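You operate a simulated robot arm through the tools that you are given. There is no shell and no other tool.

Carry out the task below with a simulated robot arm. There is one attempt and no reset: what you move stays moved.

Task
Free the blue towel's tag with the magnet, put it in the yellow tub and brush that towel clean.
Fine: use the blue lint brush; magnet and brush go back. Set down upright: magnet, lint brush. What is to be rubbed or washed off counts as gone when no trace of it is left.

The check looks at the end state, three seconds after you hand in, the way a careful person would. Anything else that was tipped, shoved, dropped, spilled or broken makes it a failure. Flat cloth is picked up by pressing the open fingertips on it (5 to 10 N) and closing them slowly along it; thin cloth reads only 2 to 8 mm in the jaws.

Robot
A 7-joint arm with a two-finger parallel gripper, fixed in place. Base frame: the origin is on the floor under the middle of its stand, x ahead of it, y to its left, z up; the work surface is at about z = 860. Readings come in mm, degrees, newtons and seconds.
It reaches about 1372 mm from its shoulder. Its first joint turns from -149.0 to 149.0 degrees. Payload 3.43 kg.
The tool frame sits at the grasp point between the pads (the TCP): z along the fingers, y along the line on which they close. The tips reach 30 mm beyond it. The gripper opens to 94 mm. The fingers are 28 mm wide and 10 mm thick; the gripper's body (50 by 96 mm) begins 55 mm behind the TCP.
Orientation is that of the tool frame in the base frame, as [roll, pitch, yaw] about the fixed x, y, z axes, in that order (R = Rz(yaw) Ry(pitch) Rx(roll)). With the fingers straight down and closing along the base's y, the tool's x points along the base's -x, its y along +y and its z along -z.

Tools
- The arm moves only by the tool play_rows. Its argument "increments" is a list of rows, each a list of 7 numbers: the shift along the base's x, y, z in mm, then the turn, a rotation vector about the base's x, y, z in degrees, then the finger opening in mm, from 0 to 94. In form: [[dx, dy, dz, wx, wy, wz, gripper], ...]. A call has 1 to 20 rows; each row shifts and turns the commanded pose from where the row before left it. Rows are played at 5 a second. More than 50 mm and 8.6 degrees between two rows, or a gripper value outside its range, and nothing of the call is played. Where a pose cannot be reached the arm comes as near as it can. A force on the tool above 40 N (or 10 N above the force at the start of the call, whichever is more), or a blocked arm, ends the call early, and 0.2 s more pass. The fingers move at their own pace (about 45 mm/s each) and stop on an object; they squeeze with about 25 N. The grip force told is the motor's: it shows also when the fingers shut on nothing. Time passes only in rows, and 0.2 s behind the last, so rows that do not move let the fingers close. The reply holds the time, the measured pose of the TCP, the force on the tool along the base axes, the opening and the grip force, in the units named above and with some noise, with the torque about the TCP (base axes, N m) and any sound that the robot's microphone picked up.
- Cameras (640 x 400 px; columns grow to the right, rows downward): "scene" is fixed at [401.1, 640.8, 1653.2]; the picture's right is [-1.00, -0.09, 0.00], its down [-0.04, 0.47, -0.88] and it looks along [0.08, -0.88, -0.47] (base axes); focal length 316 px, centre (320, 200). "wrist" rides on the gripper at [76, 14, -103] in the tool frame; the picture's right is [-0.18, 0.98, 0.00], its down [-0.75, -0.14, -0.64] and it looks along [-0.63, -0.12, 0.77] (tool axes); focal length 243 px, centre (320, 200). There is no depth. A picture from a camera that has moved, and an enlarged one, comes with that camera's place and axes in the base frame and with its lens. The place of the scene camera against the robot may be out by one fixed shift of up to 12 mm in any direction.
- grab_frame(camera): a new picture of that camera. It takes no simulated time.
- zoom(camera, box): a new picture of the part [left, top, right, bottom] of that camera's present view, enlarged. It takes no simulated time.
- finish_job(): hands the job in; it is judged then, once.

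Nothing tells you positions but the pictures and the camera data. Unless the task says otherwise, let go and move clear before handing in.

The tools are called after "Call:" as a command line: name --pt "numbers of a row" for each row, then --argument value for the rest, lists and objects as JSON in quotes. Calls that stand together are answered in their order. play_rows: Moves the arm, as the interface text tells. Its arguments: {"type":"object","properties":{"increments":{"type":"array","items":{"type":"array","items":{"type":"number"}}}},"required":["increments"]} The other tools are called the same way: grab_frame (camera) takes a picture; zoom (camera, box) takes an enlarged picture of a part of a camera's view; finish_job () hands the job in.

At the start:

```text
time_s: 0.0
eef_pos: [354.6, -921.9, 1208.1]
ee_rot: [180.0, 0.0, 180.0]
contact_force: [0.3, 0.6, 0.4]
wrist_torque: [0.0, -0.01, -0.05]
grip_width: 93.9
finger_force: 0.1
```

scene: 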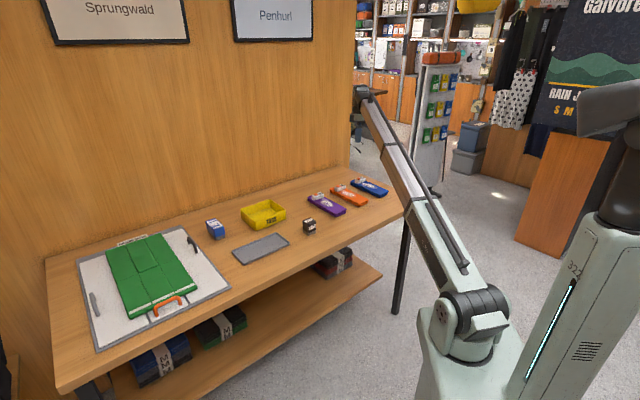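
wrist: 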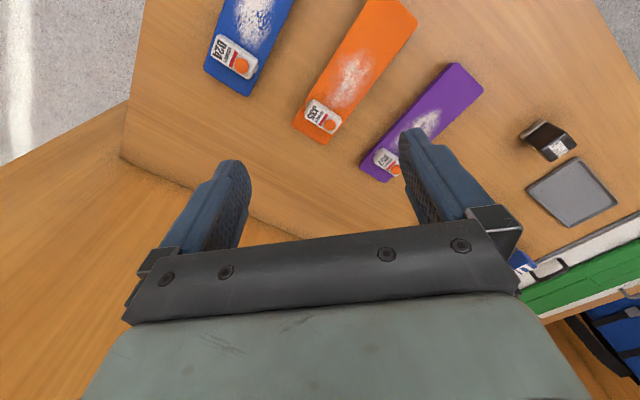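

I see a table with three folded towels (purple, orange, blue), a yellow tub, a blue item, a dark item, a grey mat and a green towel or garment on a white board. I'll look closer before moving.

Call:
zoom --camera "scene" --box '[190, 160, 400, 290]'

Call:
zoom --camera "scene" --box '[290, 160, 400, 230]'

Call:
zoom --camera "scene" --box '[190, 190, 300, 260]'

Call:
zoom --camera "wrist" --box '[180, 0, 500, 200]'

Call:
zoom --camera "scene" --box '[60, 210, 250, 360]'

```text
3.05 times, centred on (295, 225) of scene
camera zoom: at [401.1, 640.8, 1653.2], right [-1.0, -0.09, 0.0], down [-0.04, 0.47, -0.88], along [0.08, -0.88, -0.47], focal length 962 px, centre (396, 124)
```

zoom: 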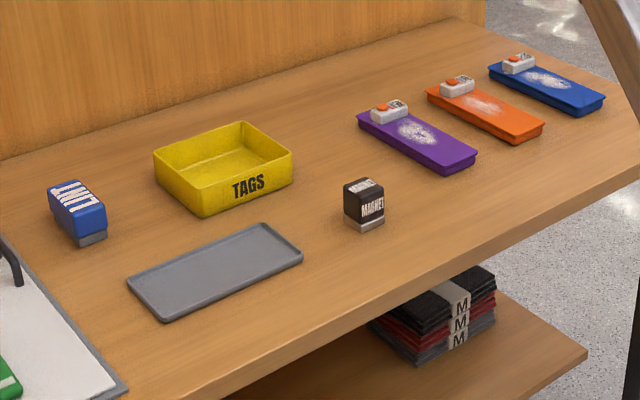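

```text
5.71 times, centred on (345, 195) of scene
camera zoom: at [401.1, 640.8, 1653.2], right [-1.0, -0.09, 0.0], down [-0.04, 0.47, -0.88], along [0.08, -0.88, -0.47], focal length 1803 px, centre (177, 229)
```

zoom: 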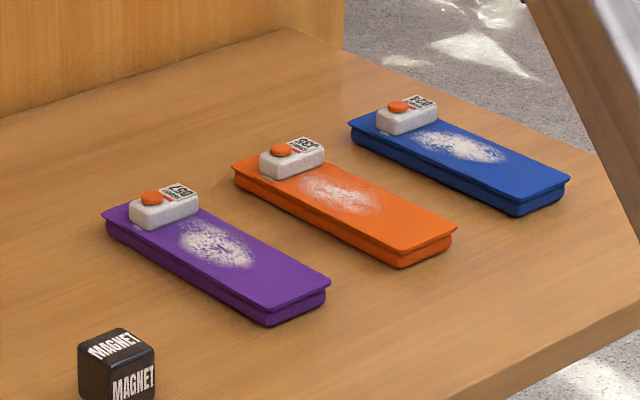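

```text
5.71 times, centred on (245, 225) of scene
camera zoom: at [401.1, 640.8, 1653.2], right [-1.0, -0.09, 0.0], down [-0.04, 0.47, -0.88], along [0.08, -0.88, -0.47], focal length 1803 px, centre (749, 57)
```

zoom: 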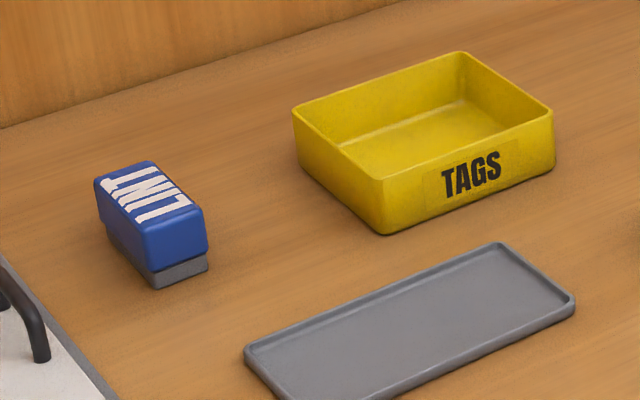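

```text
2.00 times, centred on (340, 100) of wrist
camera zoom: at [278.3, -907.2, 1310.9], right [0.18, 0.98, 0.0], down [0.75, -0.14, 0.64], along [0.63, -0.12, -0.77], focal length 485 px, centre (280, 400)
```

zoom: 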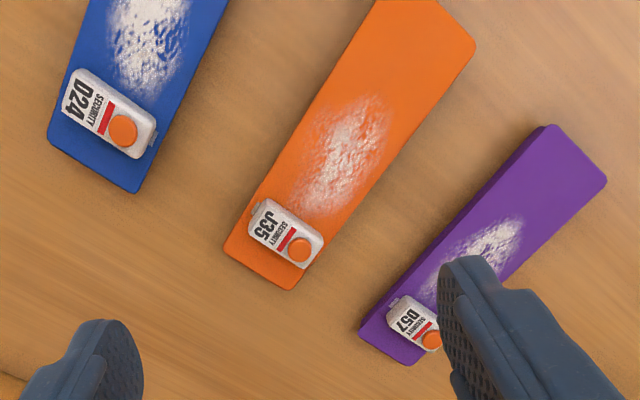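

```text
2.67 times, centred on (155, 285) of scene
camera zoom: at [401.1, 640.8, 1653.2], right [-1.0, -0.09, 0.0], down [-0.04, 0.47, -0.88], along [0.08, -0.88, -0.47], focal length 841 px, centre (760, -27)
```

zoom: 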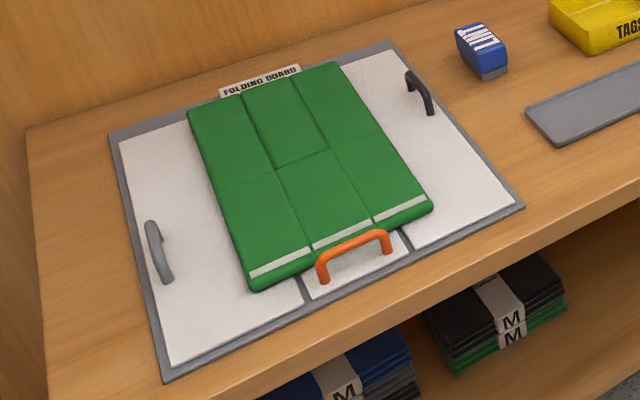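

The blue towel with tag D24 is at about (320, -1045), the magnet at about (553, -533), the tub at about (790, -640) and the lint brush at about (968, -486). I'll move above the magnet for a closer view.

Call:
play_rows --pt "20 39 -6 0 0 0 94" --pt "20 39 -6 0 0 0 94" --pt "20 39 -6 0 0 0 94" --pt "20 39 -6 0 0 0 94" --pt "20 39 -6 0 0 0 94" --pt "20 39 -6 0 0 0 94" --pt "20 39 -6 0 0 0 94" --pt "20 39 -6 0 0 0 94" --pt "20 39 -6 0 0 0 94" --pt "18 38 -4 0 0 0 94" --pt "0 0 0 0 0 0 94"

Call:
grab_frame --camera "wrist"

Call:
grab_frame --camera "scene"

```text
time_s: 2.4
eef_pos: [553.7, -532.6, 1144.6]
ee_rot: [180.0, 0.0, 179.8]
contact_force: [-0.8, 0.6, -0.8]
wrist_torque: [0.0, -0.01, 0.01]
grip_width: 93.8
finger_force: 0.1
```

```text
taken
camera wrist: at [477.3, -516.9, 1248.2], right [0.18, 0.98, 0.0], down [0.75, -0.14, 0.64], along [0.63, -0.12, -0.77], focal length 243 px, centre (320, 200)
```

wrist: 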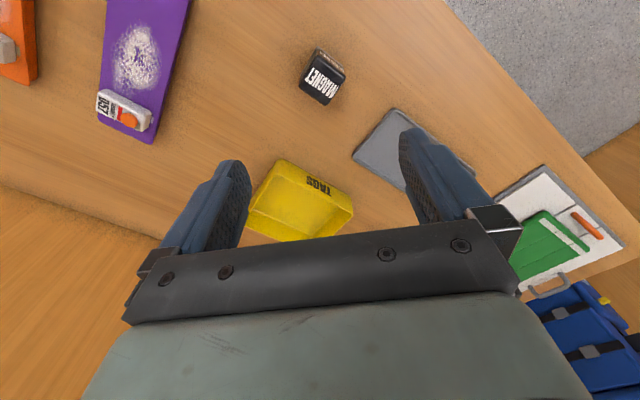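

```text
taken
```

scene: 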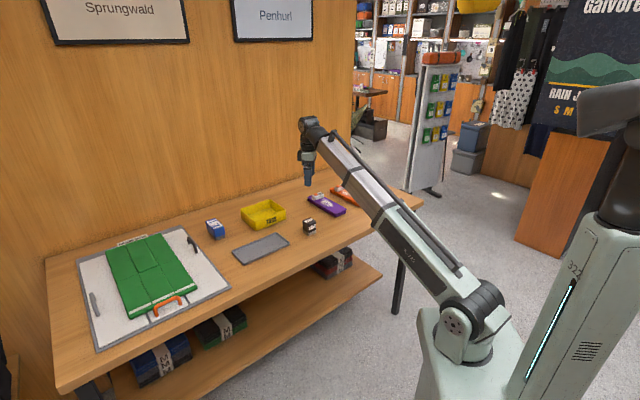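

The magnet is right below the gripper, close to (557, -531). I'll zoom to read its orientation and shape.

Call:
zoom --camera "wrist" --box '[280, 40, 376, 100]'

Call:
zoom --camera "scene" --box '[294, 210, 326, 240]'

Call:
zoom --camera "wrist" --box '[60, 0, 220, 150]'

```text
6.67 times, centred on (328, 70) of wrist
camera zoom: at [477.3, -516.9, 1248.2], right [0.18, 0.98, 0.0], down [0.75, -0.14, 0.64], along [0.63, -0.12, -0.77], focal length 1618 px, centre (267, 1067)
```

zoom: 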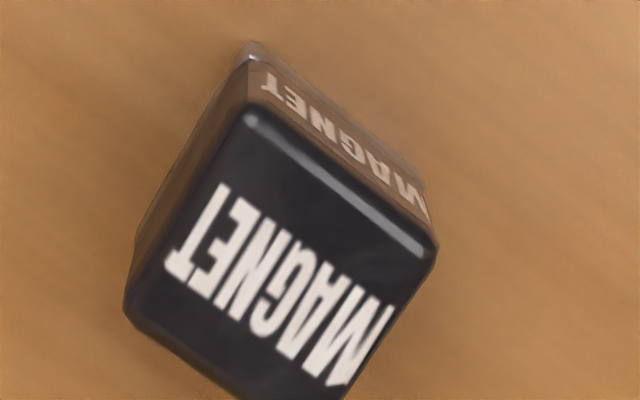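

```text
13.33 times, centred on (310, 225) of scene
camera zoom: at [401.1, 640.8, 1653.2], right [-1.0, -0.09, 0.0], down [-0.04, 0.47, -0.88], along [0.08, -0.88, -0.47], focal length 4206 px, centre (453, -133)
```

zoom: 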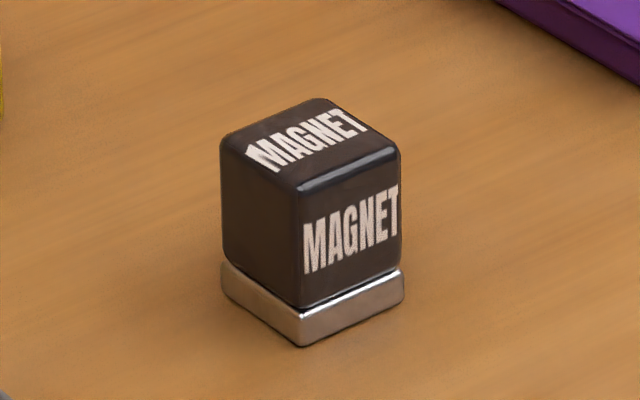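

```text
2.67 times, centred on (140, 75) of wrist
camera zoom: at [477.3, -516.9, 1248.2], right [0.18, 0.98, 0.0], down [0.75, -0.14, 0.64], along [0.63, -0.12, -0.77], focal length 647 px, centre (800, 533)
```

zoom: 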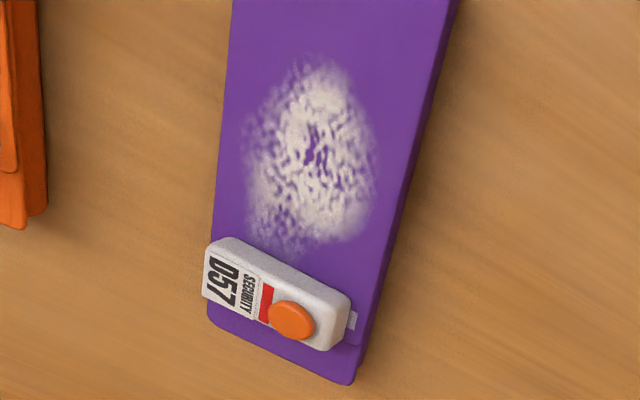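

The magnet stands at about (557, -531), roughly 40 mm square, 60 mm tall and turned about 45°. I'll turn the gripper by -44°, descend partway, and check the alignment.

Call:
play_rows --pt "0 0 -10 0 0 -7.4 94" --pt "0 0 -15 0 0 -7.4 94" --pt "1 0 -20 0 0 -7.4 94" --pt "1 0.5 -20 0 0 -7.4 94" --pt "1 0.5 -20 0 0 -7.4 94" --pt "0.5 0.5 -20 0 0 -7.4 94" --pt "0 0 -20 0 0 0 94" --pt "0 0 0 0 0 0 94"

Call:
grab_frame --camera "wrist"

Call:
zoom --camera "scene" --box '[260, 150, 360, 240]'

```text
time_s: 4.2
eef_pos: [554.8, -531.8, 1025.1]
ee_rot: [180.0, -0.1, 135.5]
contact_force: [-0.1, 0.0, 0.9]
wrist_torque: [0.02, 0.02, 0.03]
grip_width: 94.1
finger_force: 0.1
```

```text
taken
camera wrist: at [510.9, -467.6, 1129.1], right [0.82, 0.57, 0.0], down [0.44, -0.63, 0.64], along [0.37, -0.53, -0.77], focal length 243 px, centre (320, 200)
```

wrist: 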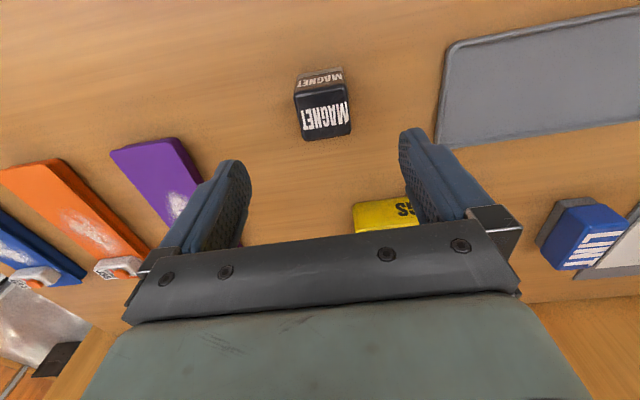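

```text
4.44 times, centred on (310, 195) of scene
camera zoom: at [401.1, 640.8, 1653.2], right [-1.0, -0.09, 0.0], down [-0.04, 0.47, -0.88], along [0.08, -0.88, -0.47], focal length 1402 px, centre (364, 222)
```

zoom: 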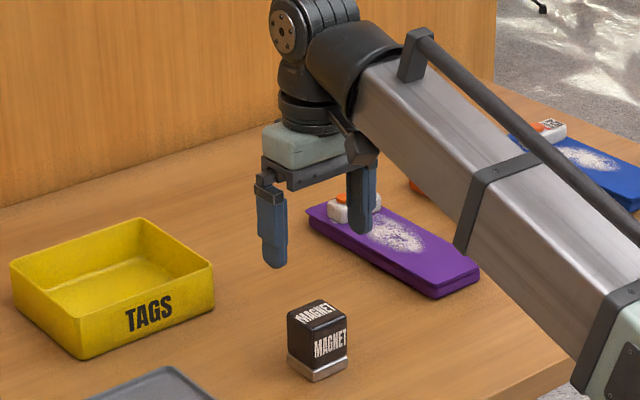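

The magnet looks square to the jaws and centred at about (558, -530). I'll verify with a zoom before descending.

Call:
zoom --camera "wrist" --box '[270, 50, 380, 150]'

```text
4.00 times, centred on (325, 100) of wrist
camera zoom: at [510.9, -467.6, 1129.1], right [0.82, 0.57, 0.0], down [0.44, -0.63, 0.64], along [0.37, -0.53, -0.77], focal length 970 px, centre (300, 600)
```

zoom: 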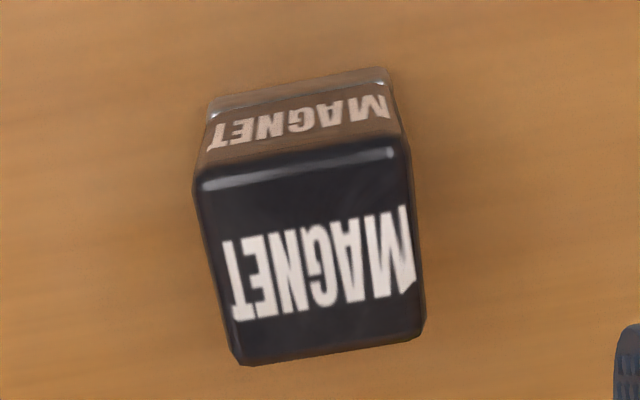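

Alignment is within about 1.5°. I'll descend so the fingertips end about 16 mm above the table and close on the magnet body.

Call:
play_rows --pt "2.5 0.7 -25 0 0 -1 94" --pt "0 0 -30 0 0 0 94" --pt "0 0 -30 0 0 0 94" --pt "0 0 -20 0 0 0 94" --pt "0 0 -14 0 0 0 94" --pt "0 0 0 0 0 0 94" --pt "0 0 0 0 0 0 94"

Call:
grab_frame --camera "wrist"

Call:
zoom --camera "scene" --box '[270, 180, 350, 240]'

```text
time_s: 5.8
eef_pos: [558.7, -531.8, 907.5]
ee_rot: [180.0, 0.0, 134.6]
contact_force: [0.3, -0.2, -0.3]
wrist_torque: [-0.01, 0.04, -0.02]
grip_width: 93.8
finger_force: 0.1
```

```text
taken
camera wrist: at [515.6, -466.6, 1011.2], right [0.83, 0.56, 0.0], down [0.43, -0.64, 0.64], along [0.36, -0.53, -0.77], focal length 243 px, centre (320, 200)
```

wrist: 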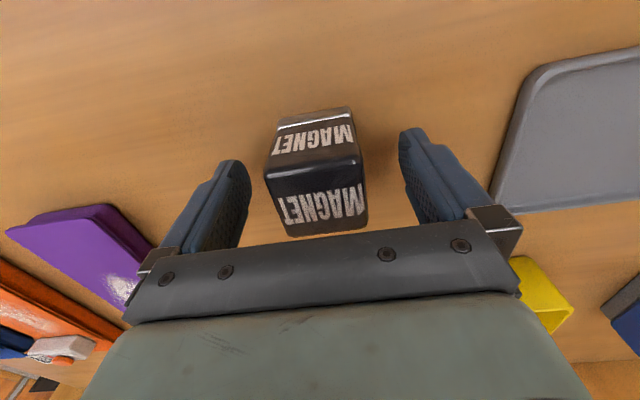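

```text
6.67 times, centred on (310, 210) of scene
camera zoom: at [401.1, 640.8, 1653.2], right [-1.0, -0.09, 0.0], down [-0.04, 0.47, -0.88], along [0.08, -0.88, -0.47], focal length 2103 px, centre (387, 133)
```

zoom: 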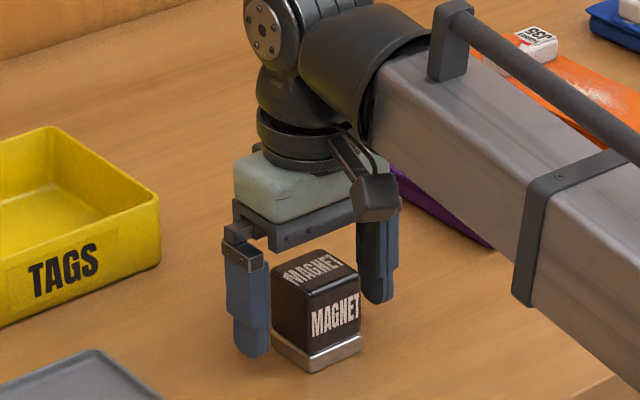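

The magnet sits between the fingers. I'll close on it without moving.

Call:
play_rows --pt "0 0 0 0 0 0 60" --pt "0 0 0 0 0 0 50" --pt "0 0 0 0 0 0 40" --pt "0 0 0 0 0 0 25" --pt "0 0 0 0 0 0 20" --pt "0 0 0 0 0 0 20"

Call:
zoom --camera "scene" --box '[270, 180, 350, 240]'

Call:
grab_frame --camera "wrist"

```text
time_s: 7.2
eef_pos: [560.0, -531.2, 908.1]
ee_rot: [-179.9, 0.0, 134.7]
contact_force: [1.1, 0.0, 0.3]
wrist_torque: [0.02, 0.01, 0.02]
grip_width: 49.9
finger_force: 25.0
```

```text
6.67 times, centred on (310, 210) of scene
camera zoom: at [401.1, 640.8, 1653.2], right [-1.0, -0.09, 0.0], down [-0.04, 0.47, -0.88], along [0.08, -0.88, -0.47], focal length 2103 px, centre (387, 133)
```

zoom: 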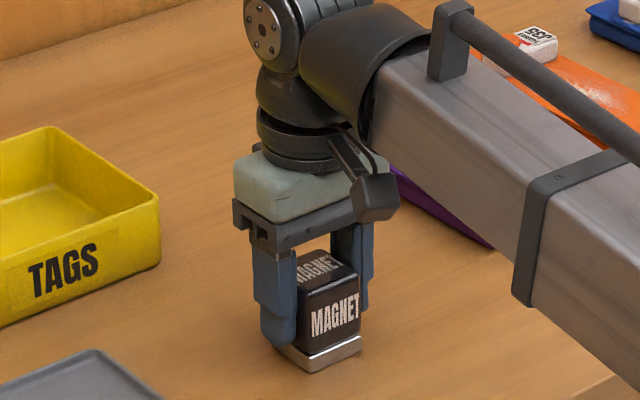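

```text
taken
camera wrist: at [515.6, -466.5, 1011.3], right [0.83, 0.56, 0.0], down [0.43, -0.64, 0.64], along [0.36, -0.53, -0.77], focal length 243 px, centre (320, 200)
```

wrist: 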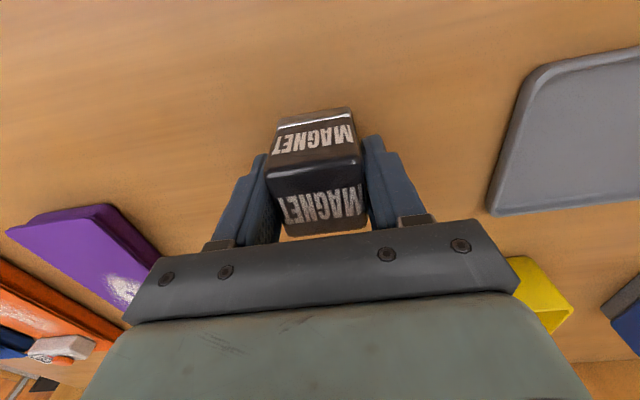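

The magnet is gripped at 49.9 mm with 25 N. I'll lift it and carry it high over to the blue towel.

Call:
play_rows --pt "0 0 10 0 0 0 20" --pt "0 0 30 0 0 0 20" --pt "0 0 40 0 0 0 20" --pt "0 0 50 0 0 0 20" --pt "0 0 50 0 0 0 20" --pt "-17 -37 0 0 0 0 20" --pt "-17 -37 0 0 0 0 20" --pt "-17 -37 0 0 0 0 20" --pt "-17 -37 0 0 0 0 20" --pt "-17 -37 0 0 0 0 20" --pt "-17 -37 0 0 0 0 20" --pt "-17 -37 0 0 0 0 20" --pt "-17 -37 0 0 0 0 20" --pt "-17 -37 0 0 0 0 20" --pt "-17 -37 0 0 0 0 20" --pt "-17 -37 0 0 0 0 20" --pt "-17 -37 0 0 0 0 20" --pt "-17 -37 0 0 0 0 20" --pt "0 0 0 0 0 0 20"

Call:
grab_frame --camera "wrist"

Call:
grab_frame --camera "scene"

```text
time_s: 11.2
eef_pos: [339.1, -1013.1, 1086.6]
ee_rot: [-180.0, 0.0, 134.6]
contact_force: [0.0, -0.3, 0.2]
wrist_torque: [-0.02, 0.01, 0.0]
grip_width: 20.1
finger_force: 0.1
```

```text
taken
camera wrist: at [296.3, -948.8, 1190.0], right [0.83, 0.56, 0.0], down [0.43, -0.64, 0.64], along [0.36, -0.53, -0.77], focal length 243 px, centre (320, 200)
```

wrist: 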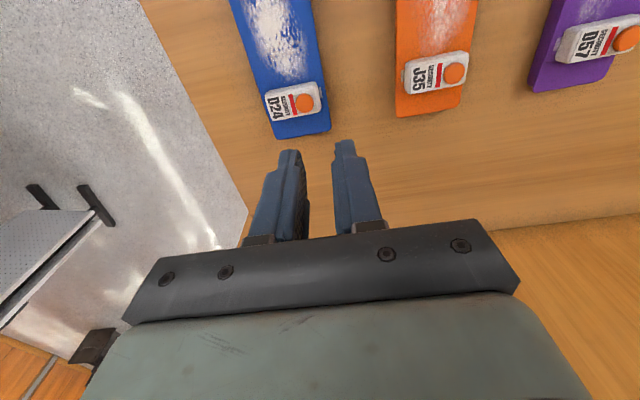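

```text
taken
```

scene: 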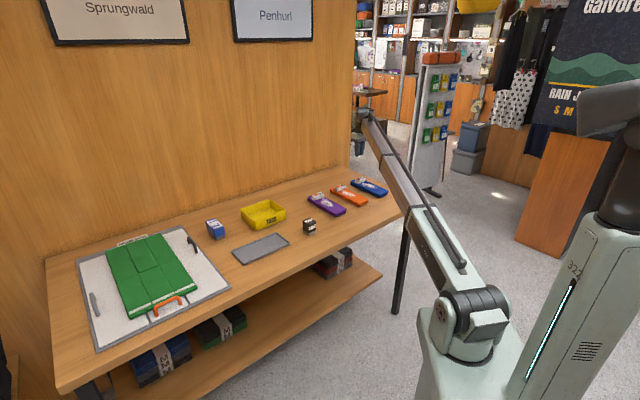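

The gripper came away empty: the magnet is still on the table. I'll check whether it shifted or tipped.

Call:
zoom --camera "scene" --box '[294, 210, 326, 240]'

Call:
zoom --camera "wrist" --box '[220, 0, 380, 150]'

Call:
zoom --camera "scene" --box '[340, 170, 400, 205]'

```text
13.33 times, centred on (310, 225) of scene
camera zoom: at [401.1, 640.8, 1653.2], right [-1.0, -0.09, 0.0], down [-0.04, 0.47, -0.88], along [0.08, -0.88, -0.47], focal length 4206 px, centre (453, -133)
```

zoom: 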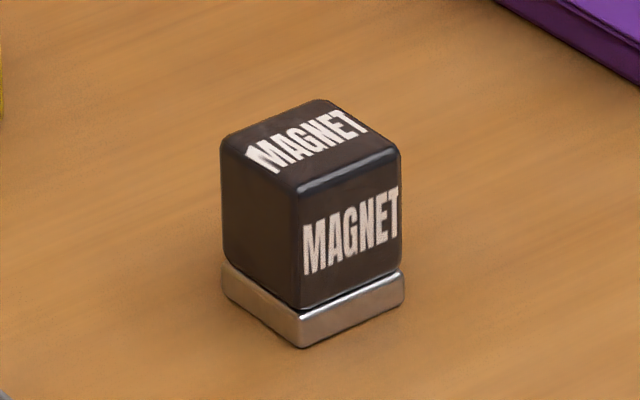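

```text
2.67 times, centred on (300, 75) of wrist
camera zoom: at [296.3, -948.8, 1190.0], right [0.83, 0.56, 0.0], down [0.43, -0.64, 0.64], along [0.36, -0.53, -0.77], focal length 647 px, centre (373, 533)
```

zoom: 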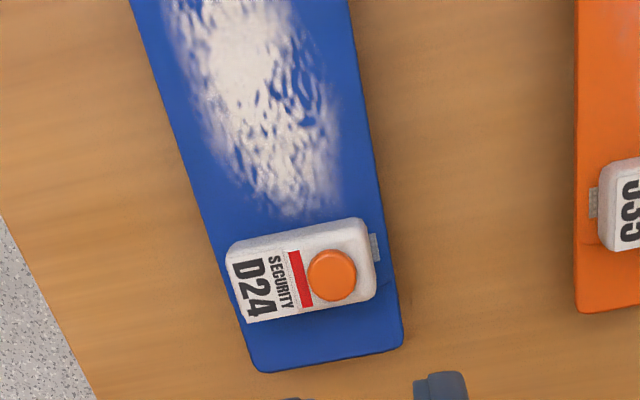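

```text
10.67 times, centred on (370, 188) of scene
camera zoom: at [401.1, 640.8, 1653.2], right [-1.0, -0.09, 0.0], down [-0.04, 0.47, -0.88], along [0.08, -0.88, -0.47], focal length 3365 px, centre (-213, 333)
```

zoom: 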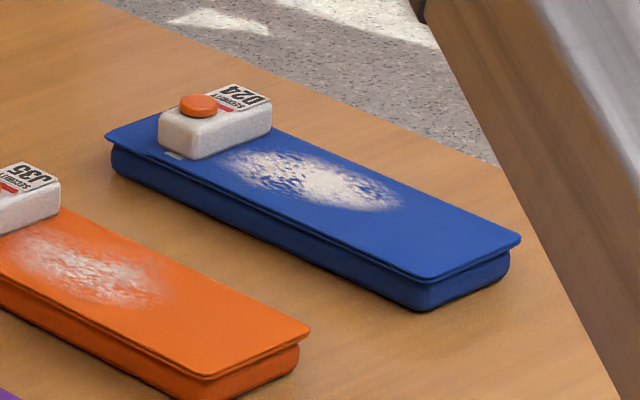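

The magnet hasn't moved. My fingertips were probably too low and only nipped the metal base edge. I also fixed the dome of tag D24 at about (333, -1036, z≈908), with the towel axis at 135°. I'll go back and take the magnet higher on its body.

Call:
play_rows --pt "17 37 0 0 0 0 60" --pt "17 37 0 0 0 0 94" --pt "17 37 0 0 0 0 94" --pt "17 37 0 0 0 0 94" --pt "17 37 0 0 0 0 94" --pt "17 37 0 0 0 0 94" --pt "17 37 0 0 0 0 94" --pt "17 37 0 0 0 0 94" --pt "17 37 0 0 0 0 94" --pt "17 37 0 0 0 0 94" --pt "17 37 0 0 0 0 94" --pt "17 37 0 0 0 0 94" --pt "17 37 0 0 0 0 94" --pt "0 0 -40 0 0 0 94" --pt "0 0 -40 0 0 0 94" --pt "0 0 -20 0 0 0 94" --pt "0 0 0 0 0 0 94"

Call:
zoom --camera "wrist" --box '[220, 40, 420, 240]'

```text
time_s: 14.8
eef_pos: [557.9, -532.2, 983.5]
ee_rot: [179.9, 0.0, 134.6]
contact_force: [0.4, 0.7, 0.8]
wrist_torque: [0.02, 0.02, -0.01]
grip_width: 94.2
finger_force: 0.0
```

```text
2.00 times, centred on (320, 140) of wrist
camera zoom: at [513.8, -467.2, 1087.0], right [0.83, 0.56, 0.0], down [0.43, -0.64, 0.64], along [0.36, -0.53, -0.77], focal length 485 px, centre (320, 320)
```

zoom: 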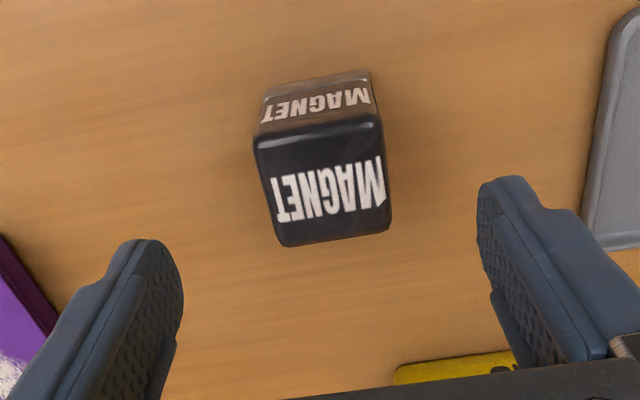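

The magnet is centred between the jaws. I'll descend to TCP z≈918, close, and lift just a few millimetres to check the hold.

Call:
play_rows --pt "0 0 -25 0 0 0 94" --pt "0 0 -25 0 0 0 94" --pt "0 0 -18 0 0 0 94" --pt "0 0 0 0 0 0 94" --pt "0 0 0 0 0 0 70" --pt "0 0 0 0 0 0 50" --pt "0 0 0 0 0 0 35" --pt "0 0 0 0 0 0 20" --pt "0 0 0 0 0 0 10" --pt "0 0 0 0 0 0 10"

Call:
zoom --camera "scene" --box '[280, 190, 340, 240]'

Call:
zoom --camera "wrist" --box '[220, 80, 420, 250]'

```text
time_s: 17.0
eef_pos: [558.0, -530.1, 918.9]
ee_rot: [-179.9, 0.0, 134.5]
contact_force: [-0.1, -0.3, -0.5]
wrist_torque: [0.0, -0.01, 0.01]
grip_width: 50.0
finger_force: 25.1
```

```text
8.00 times, centred on (310, 215) of scene
camera zoom: at [401.1, 640.8, 1653.2], right [-1.0, -0.09, 0.0], down [-0.04, 0.47, -0.88], along [0.08, -0.88, -0.47], focal length 2524 px, centre (400, 80)
```

zoom: 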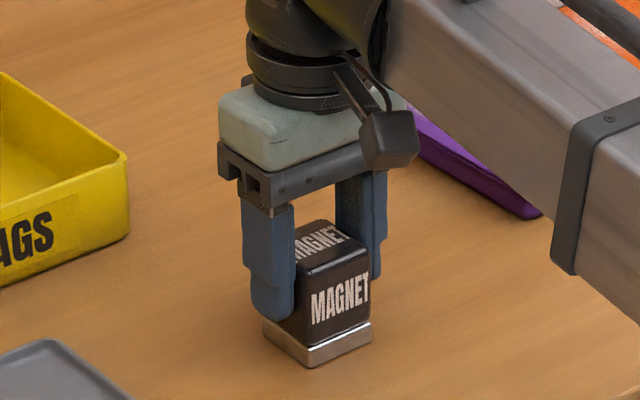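

```text
2.35 times, centred on (320, 165) of wrist
camera zoom: at [513.8, -465.6, 1021.7], right [0.83, 0.56, 0.0], down [0.43, -0.64, 0.64], along [0.36, -0.53, -0.77], focal length 571 px, centre (320, 282)
```

zoom: 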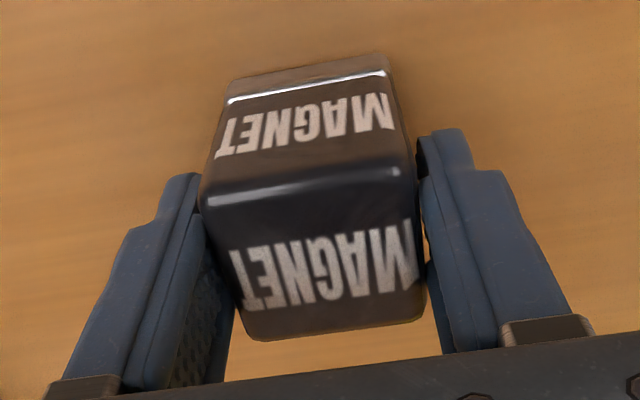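

The jaws hold the body at 50 mm. I'll lift very gently this time and read the force.

Call:
play_rows --pt "0 0 1 0 0 0 10" --pt "0 0 1 0 0 0 10" --pt "0 0 1 0 0 0 10" --pt "0 0 1 0 0 0 10" --pt "0 0 1 0 0 0 10" --pt "0 0 0 0 0 0 10"

Call:
zoom --camera "scene" --box '[280, 190, 340, 240]'

Call:
zoom --camera "wrist" --box '[220, 80, 420, 250]'

```text
time_s: 18.4
eef_pos: [558.8, -531.7, 922.1]
ee_rot: [180.0, -0.1, 134.5]
contact_force: [0.0, 0.4, -1.5]
wrist_torque: [0.02, 0.0, 0.02]
grip_width: 50.1
finger_force: 25.4
```

```text
8.00 times, centred on (310, 215) of scene
camera zoom: at [401.1, 640.8, 1653.2], right [-1.0, -0.09, 0.0], down [-0.04, 0.47, -0.88], along [0.08, -0.88, -0.47], focal length 2524 px, centre (400, 80)
```

zoom: 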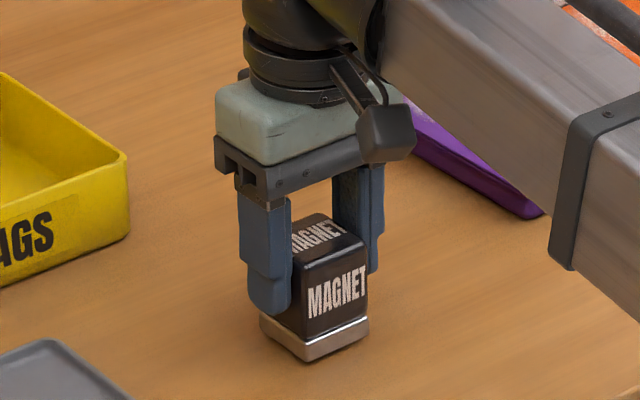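

```text
2.35 times, centred on (320, 165) of wrist
camera zoom: at [515.6, -466.6, 1025.0], right [0.83, 0.56, 0.0], down [0.43, -0.64, 0.64], along [0.36, -0.53, -0.77], focal length 571 px, centre (320, 282)
```

zoom: 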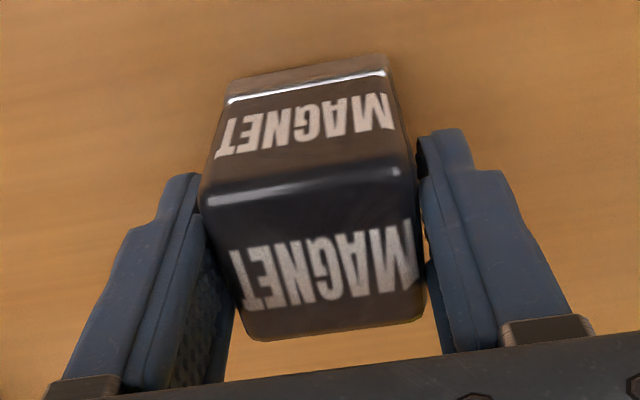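

The magnet is now held (about 150 g on the sensor). I'll raise it gradually and check again.

Call:
play_rows --pt "0 0 2 0 0 0 10" --pt "0 0 4 0 0 0 10" --pt "0 0 6 0 0 0 10" --pt "0 0 9 0 0 0 10" --pt "0 0 12 0 0 0 10" --pt "0 0 15 0 0 0 10" --pt "0 0 18 0 0 0 10" --pt "0 0 18 0 0 0 10" --pt "0 0 16 0 0 0 10" --pt "0 0 12 0 0 0 10" --pt "0 0 6 0 0 0 10" --pt "0 0 0 0 0 0 10"

Call:
grab_frame --camera "wrist"

Call:
zoom --camera "scene" --box '[260, 150, 360, 240]'

```text
time_s: 21.0
eef_pos: [559.3, -530.7, 1040.7]
ee_rot: [-180.0, -0.1, 134.6]
contact_force: [-0.4, 0.2, -2.5]
wrist_torque: [0.01, 0.03, -0.03]
grip_width: 50.0
finger_force: 24.7
```

```text
taken
camera wrist: at [515.3, -465.3, 1144.3], right [0.83, 0.56, 0.0], down [0.43, -0.64, 0.64], along [0.36, -0.53, -0.77], focal length 243 px, centre (320, 200)
```

wrist: 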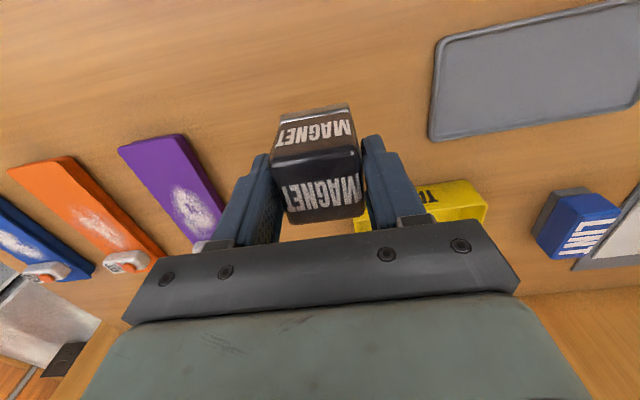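

```text
4.44 times, centred on (310, 195) of scene
camera zoom: at [401.1, 640.8, 1653.2], right [-1.0, -0.09, 0.0], down [-0.04, 0.47, -0.88], along [0.08, -0.88, -0.47], focal length 1402 px, centre (364, 222)
```

zoom: 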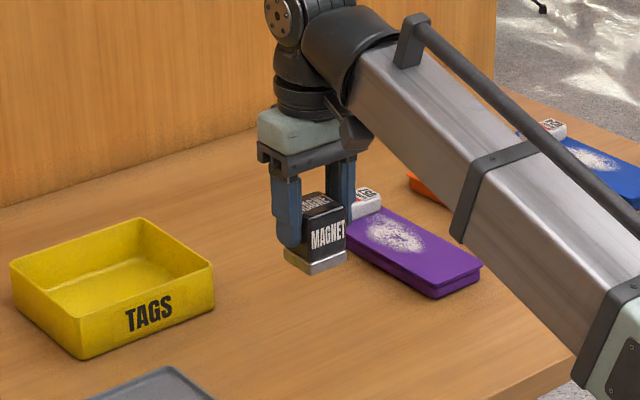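

The magnet is securely held. I'll carry it smoothly to a point above D24's orange dome.

Call:
play_rows --pt "-4.1 -9.1 0 0 0 0 10" --pt "-8.2 -18.3 0 0 0 0 10" --pt "-12.2 -27.4 0 0 0 0 10" --pt "-16.3 -36.5 0 0 0 0 10" --pt "-18.3 -41.1 0 0 0 0 10" --pt "-18.3 -41.1 0 0 0 0 10" --pt "-18.3 -41.1 0 0 0 0 10" --pt "-18.3 -41.1 0 0 0 0 10" --pt "-18.3 -41.1 0 0 0 0 10" --pt "-18.3 -41.1 0 0 0 0 10" --pt "-18.3 -41.1 0 0 0 0 10" --pt "-16.3 -36.5 0 0 0 0 10" --pt "-14.3 -32.0 0 0 0 0 10" --pt "-12.2 -27.4 0 0 0 0 10" --pt "-8.2 -18.3 0 0 0 0 10" --pt "-5.3 -11.9 0 0 0 0 10" --pt "0 0 0 0 0 0 10" --pt "0 0 0 0 0 0 10"

Call:
grab_frame --camera "wrist"

Call:
grab_frame --camera "scene"

```text
time_s: 24.8
eef_pos: [336.1, -1036.3, 1038.7]
ee_rot: [-180.0, 0.0, 134.7]
contact_force: [0.6, -0.3, -1.2]
wrist_torque: [0.01, 0.0, -0.01]
grip_width: 50.2
finger_force: 24.9
```

```text
taken
camera wrist: at [291.9, -971.9, 1140.9], right [0.83, 0.56, 0.0], down [0.43, -0.64, 0.64], along [0.36, -0.53, -0.77], focal length 243 px, centre (320, 200)
```

wrist: 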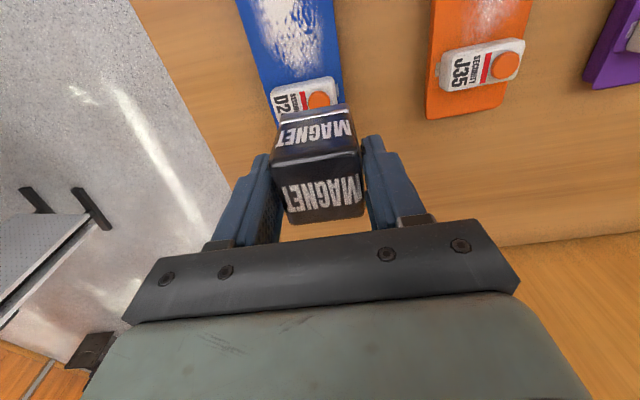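

```text
taken
```

scene: 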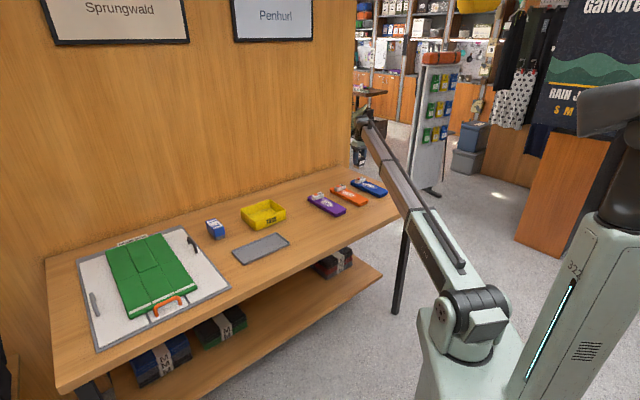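

I'm above the dome; I'll zoom to refine its position relative to the magnet.

Call:
zoom --camera "wrist" --box '[260, 60, 370, 150]'

Call:
zoom --camera "scene" --box '[340, 120, 400, 205]'

```text
4.44 times, centred on (315, 105) of wrist
camera zoom: at [291.9, -971.9, 1140.9], right [0.83, 0.56, 0.0], down [0.43, -0.64, 0.64], along [0.36, -0.53, -0.77], focal length 1078 px, centre (342, 622)
```

zoom: 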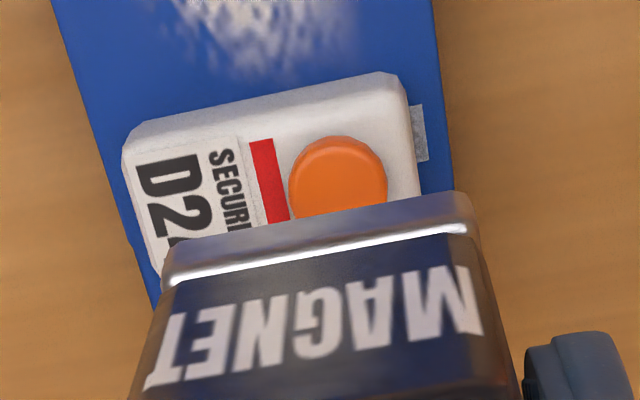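

```text
4.71 times, centred on (370, 162) of scene
camera zoom: at [401.1, 640.8, 1653.2], right [-1.0, -0.09, 0.0], down [-0.04, 0.47, -0.88], along [0.08, -0.88, -0.47], focal length 1485 px, centre (85, 376)
```

zoom: 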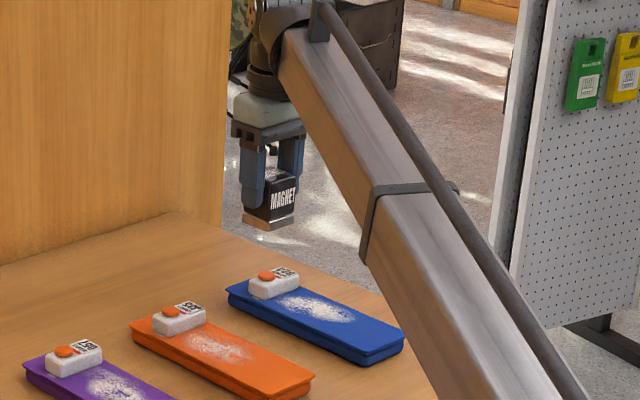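

The dome is at about (333, -1035). I'll correct by a couple of millimetres and descend to just above it, then creep down.

Call:
play_rows --pt "-1.5 0.5 -8 0 0 0 10" --pt "0 0 -15 0 0 0 10" --pt "0 0 -18 0 0 0 10" --pt "0 0 -12 0 0 0 10" --pt "0 0 -6 0 0 0 10" --pt "0 0 0 0 0 0 10" --pt "0 0 0 0 0 0 10"

Call:
grab_frame --camera "wrist"

Call:
zoom --camera "scene" --box '[340, 150, 400, 205]'

```text
time_s: 26.4
eef_pos: [330.2, -1035.2, 981.0]
ee_rot: [-180.0, 0.1, 134.6]
contact_force: [0.1, 0.2, -1.3]
wrist_torque: [0.01, 0.03, 0.01]
grip_width: 50.2
finger_force: 25.1
```

```text
taken
camera wrist: at [286.6, -971.0, 1083.4], right [0.83, 0.56, 0.0], down [0.43, -0.64, 0.64], along [0.36, -0.53, -0.77], focal length 243 px, centre (320, 200)
```

wrist: 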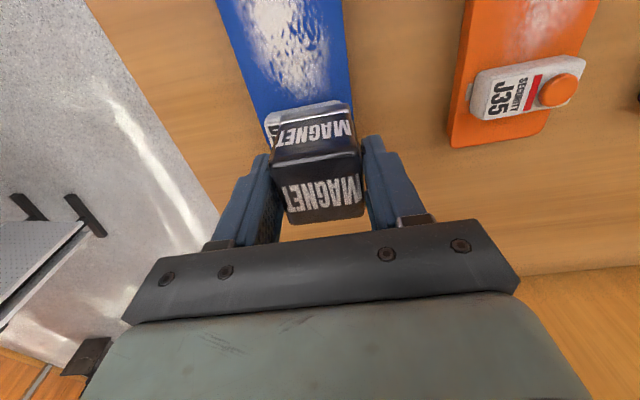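

```text
7.27 times, centred on (370, 178) of scene
camera zoom: at [401.1, 640.8, 1653.2], right [-1.0, -0.09, 0.0], down [-0.04, 0.47, -0.88], along [0.08, -0.88, -0.47], focal length 2294 px, centre (-44, 364)
```

zoom: 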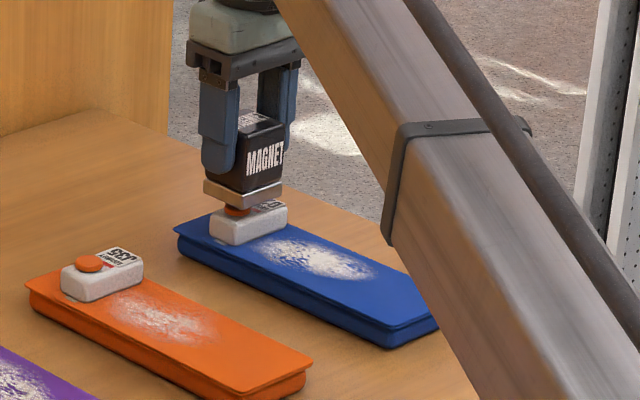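

The magnet is hovering just over the dome, with the dome a few millimetres toward +x of the magnet's centre. I'll shift +3 mm in x and creep down while watching force and sound.

Call:
play_rows --pt "3 0 0 0 0 0 10" --pt "0 0 -2 0 0 0 10" --pt "0 0 -2 0 0 0 10" --pt "0 0 -2 0 0 0 10" --pt "0 0 -2 0 0 0 10" --pt "0 0 0 0 0 0 10"

Call:
zoom --camera "scene" --box '[345, 160, 385, 195]'

```text
time_s: 27.8
eef_pos: [335.2, -1034.5, 973.6]
ee_rot: [-179.9, 0.0, 134.6]
contact_force: [0.1, -0.2, -1.5]
wrist_torque: [0.02, -0.03, 0.05]
grip_width: 50.1
finger_force: 24.4
```

```text
11.43 times, centred on (365, 178) of scene
camera zoom: at [401.1, 640.8, 1653.2], right [-1.0, -0.09, 0.0], down [-0.04, 0.47, -0.88], along [0.08, -0.88, -0.47], focal length 3606 px, centre (-194, 457)
```

zoom: 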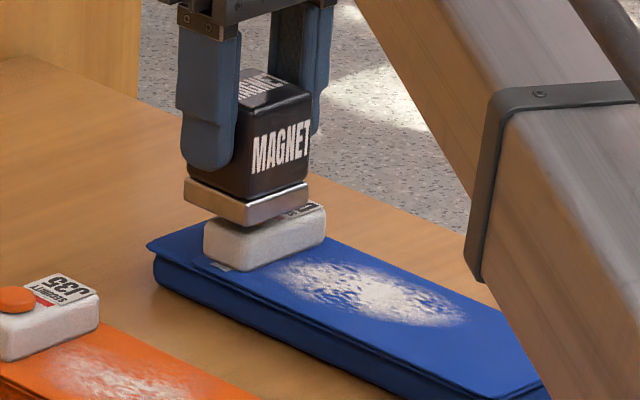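

Now aligned with the dome horizontally. Continuing to creep down 1 mm at a time.

Call:
play_rows --pt "0 0 -1 0 0 0 10" --pt "0 0 -1 0 0 0 10" --pt "0 0 -1 0 0 0 10" --pt "0 0 -1 0 0 0 10" --pt "0 0 0 0 0 0 10"

Call:
zoom --camera "scene" --box '[345, 160, 385, 195]'

```text
time_s: 29.0
eef_pos: [334.5, -1034.0, 970.8]
ee_rot: [180.0, 0.0, 134.7]
contact_force: [-2.0, -0.3, 0.7]
wrist_torque: [0.01, 0.07, 0.02]
grip_width: 50.3
finger_force: 24.9
```

```text
11.43 times, centred on (365, 178) of scene
camera zoom: at [401.1, 640.8, 1653.2], right [-1.0, -0.09, 0.0], down [-0.04, 0.47, -0.88], along [0.08, -0.88, -0.47], focal length 3606 px, centre (-194, 457)
```

zoom: 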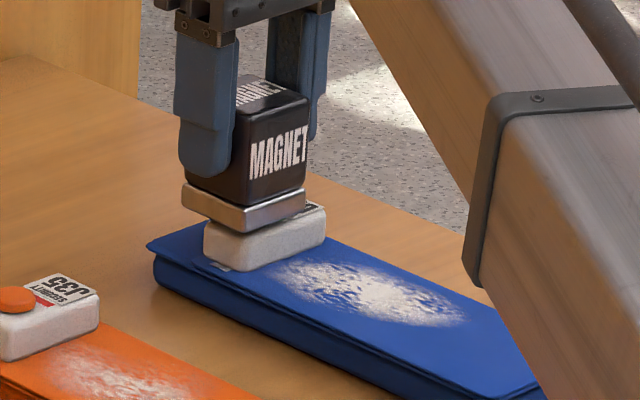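

The force has reversed, so contact is beginning. I'll press slightly more and hold, listening for a click.

Call:
play_rows --pt "0 0 -0.5 0 0 0 10" --pt "0 0 -0.5 0 0 0 10" --pt "0 0 0 0 0 0 10" --pt "0 0 0 0 0 0 10" --pt "0 0 0 0 0 0 10" --pt "0 0 0 0 0 0 10" --pt "0 0 0 0 0 0 10" --pt "0 0 0 0 0 0 10" --pt "0 0 0 0 0 0 10" --pt "0 0 0 0 0 0 10"

Call:
zoom --camera "scene" --box '[345, 160, 385, 195]'

Call:
grab_frame --camera "wrist"

```text
time_s: 31.2
eef_pos: [336.5, -1034.2, 969.5]
ee_rot: [-180.0, -0.1, 134.6]
contact_force: [0.1, -0.8, 2.4]
wrist_torque: [0.0, 0.03, 0.0]
grip_width: 49.8
finger_force: 25.4
```

```text
11.43 times, centred on (365, 178) of scene
camera zoom: at [401.1, 640.8, 1653.2], right [-1.0, -0.09, 0.0], down [-0.04, 0.47, -0.88], along [0.08, -0.88, -0.47], focal length 3606 px, centre (-194, 457)
```

zoom: 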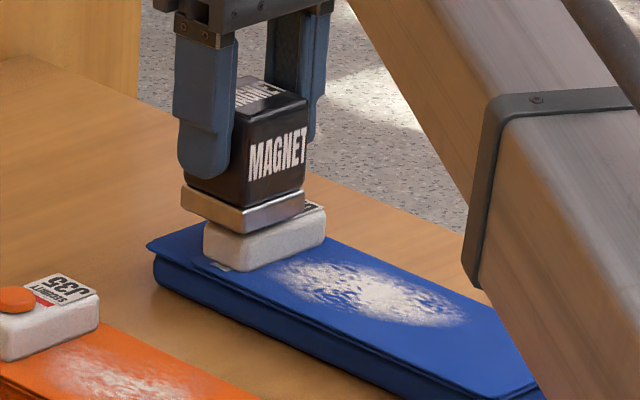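

```text
taken
camera wrist: at [292.4, -970.7, 1072.8], right [0.83, 0.56, 0.0], down [0.43, -0.64, 0.64], along [0.36, -0.53, -0.77], focal length 243 px, centre (320, 200)
```

wrist: 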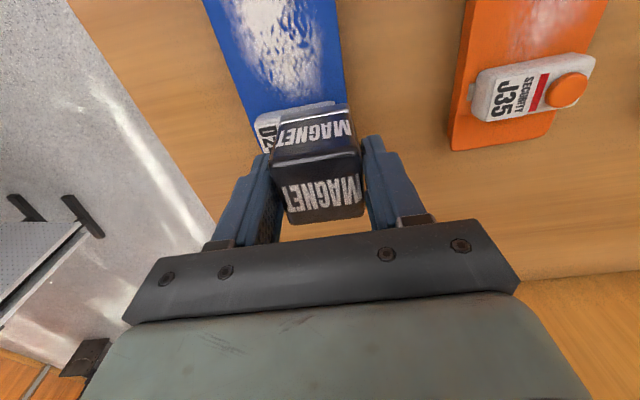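

No click yet at about 4 N of contact. I'll check the alignment up close, then press a little more.

Call:
zoom --camera "wrist" --box '[240, 60, 380, 160]'

Call:
play_rows --pt "0 0 -1 0 0 0 10" --pt "0 0 0 0 0 0 10" --pt "0 0 -1 0 0 0 10" --pt "0 0 0 0 0 0 10" --pt "0 0 0 0 0 0 10" --pt "0 0 0 0 0 0 10" --pt "0 0 0 0 0 0 10"

Call:
zoom --camera "scene" --box '[345, 160, 385, 195]'

```text
4.00 times, centred on (310, 110) of wrist
camera zoom: at [292.4, -970.7, 1072.8], right [0.83, 0.56, 0.0], down [0.43, -0.64, 0.64], along [0.36, -0.53, -0.77], focal length 970 px, centre (360, 560)
```

zoom: 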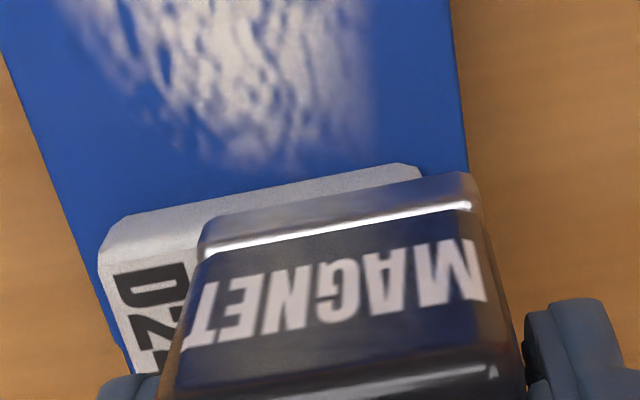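

```text
time_s: 32.8
eef_pos: [335.3, -1036.5, 967.4]
ee_rot: [180.0, -0.1, 134.6]
contact_force: [1.1, -0.2, 13.8]
wrist_torque: [-0.05, -0.04, -0.02]
grip_width: 50.1
finger_force: 25.0
```

```text
11.43 times, centred on (365, 178) of scene
camera zoom: at [401.1, 640.8, 1653.2], right [-1.0, -0.09, 0.0], down [-0.04, 0.47, -0.88], along [0.08, -0.88, -0.47], focal length 3606 px, centre (-194, 457)
```

zoom: 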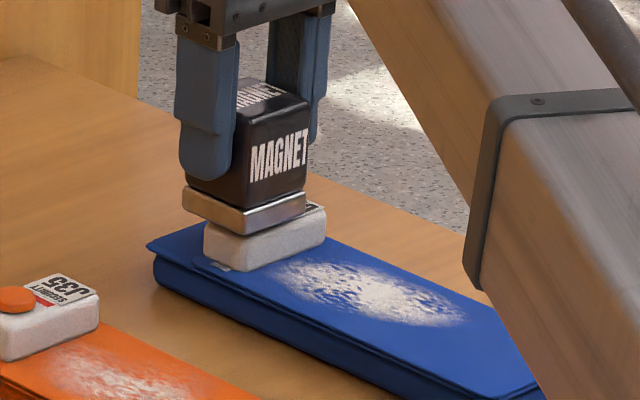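

Alignment looks within about 3 mm and I'm at 14 N. I'll ease off slightly and hold a few seconds to let the lock release.

Call:
play_rows --pt "0 0 1 0 0 0 10" --pt "0 0 0 0 0 0 10" --pt "0 0 0 0 0 0 10" --pt "0 0 0 0 0 0 10" --pt "0 0 0 0 0 0 10" --pt "0 0 0 0 0 0 10" --pt "0 0 0 0 0 0 10" --pt "0 0 0 0 0 0 10" --pt "0 0 0 0 0 0 10" --pt "0 0 0 0 0 0 10" --pt "0 0 0 0 0 0 10" --pt "0 0 0 0 0 0 10" --pt "0 0 0 0 0 0 10" --pt "0 0 0 0 0 0 10" --pt "0 0 0 0 0 0 10"

```text
time_s: 36.0
eef_pos: [335.4, -1035.6, 968.6]
ee_rot: [179.9, 0.0, 134.6]
contact_force: [0.7, 0.2, 9.9]
wrist_torque: [0.03, -0.02, 0.02]
grip_width: 50.2
finger_force: 25.4
```

Still no sound. I'll lift slowly a little and look at the tag for any change.

Call:
play_rows --pt "0 0 1 0 0 0 10" --pt "0 0 2 0 0 0 10" --pt "0 0 3 0 0 0 10" --pt "0 0 5 0 0 0 10" --pt "0 0 5 0 0 0 10" --pt "0 0 0 0 0 0 10"

Call:
zoom --camera "scene" --box '[345, 160, 385, 195]'

Call:
zoom --camera "wrist" --box '[240, 60, 380, 160]'

```text
time_s: 37.4
eef_pos: [334.5, -1035.7, 983.9]
ee_rot: [-180.0, 0.0, 134.6]
contact_force: [0.8, 0.1, -0.9]
wrist_torque: [0.0, 0.02, 0.01]
grip_width: 50.0
finger_force: 25.0
```

```text
11.43 times, centred on (365, 178) of scene
camera zoom: at [401.1, 640.8, 1653.2], right [-1.0, -0.09, 0.0], down [-0.04, 0.47, -0.88], along [0.08, -0.88, -0.47], focal length 3606 px, centre (-194, 457)
```

zoom: 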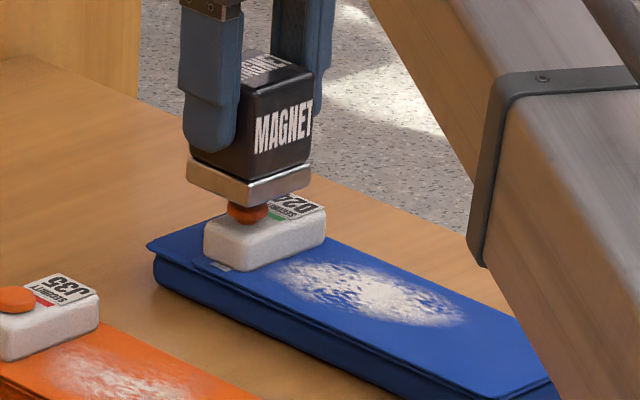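

```text
4.00 times, centred on (310, 110) of wrist
camera zoom: at [290.4, -971.1, 1087.2], right [0.83, 0.56, 0.0], down [0.43, -0.64, 0.64], along [0.36, -0.53, -0.77], focal length 970 px, centre (360, 560)
```

zoom: 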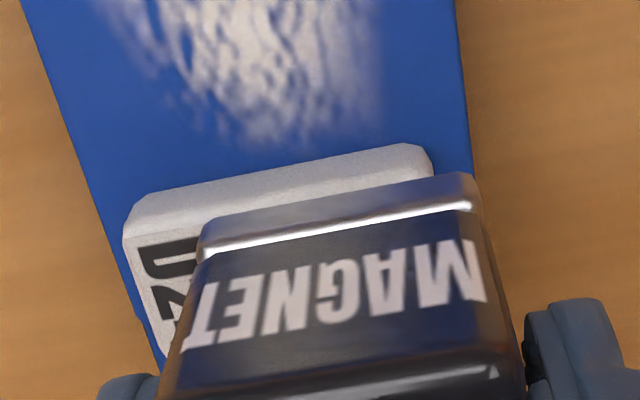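

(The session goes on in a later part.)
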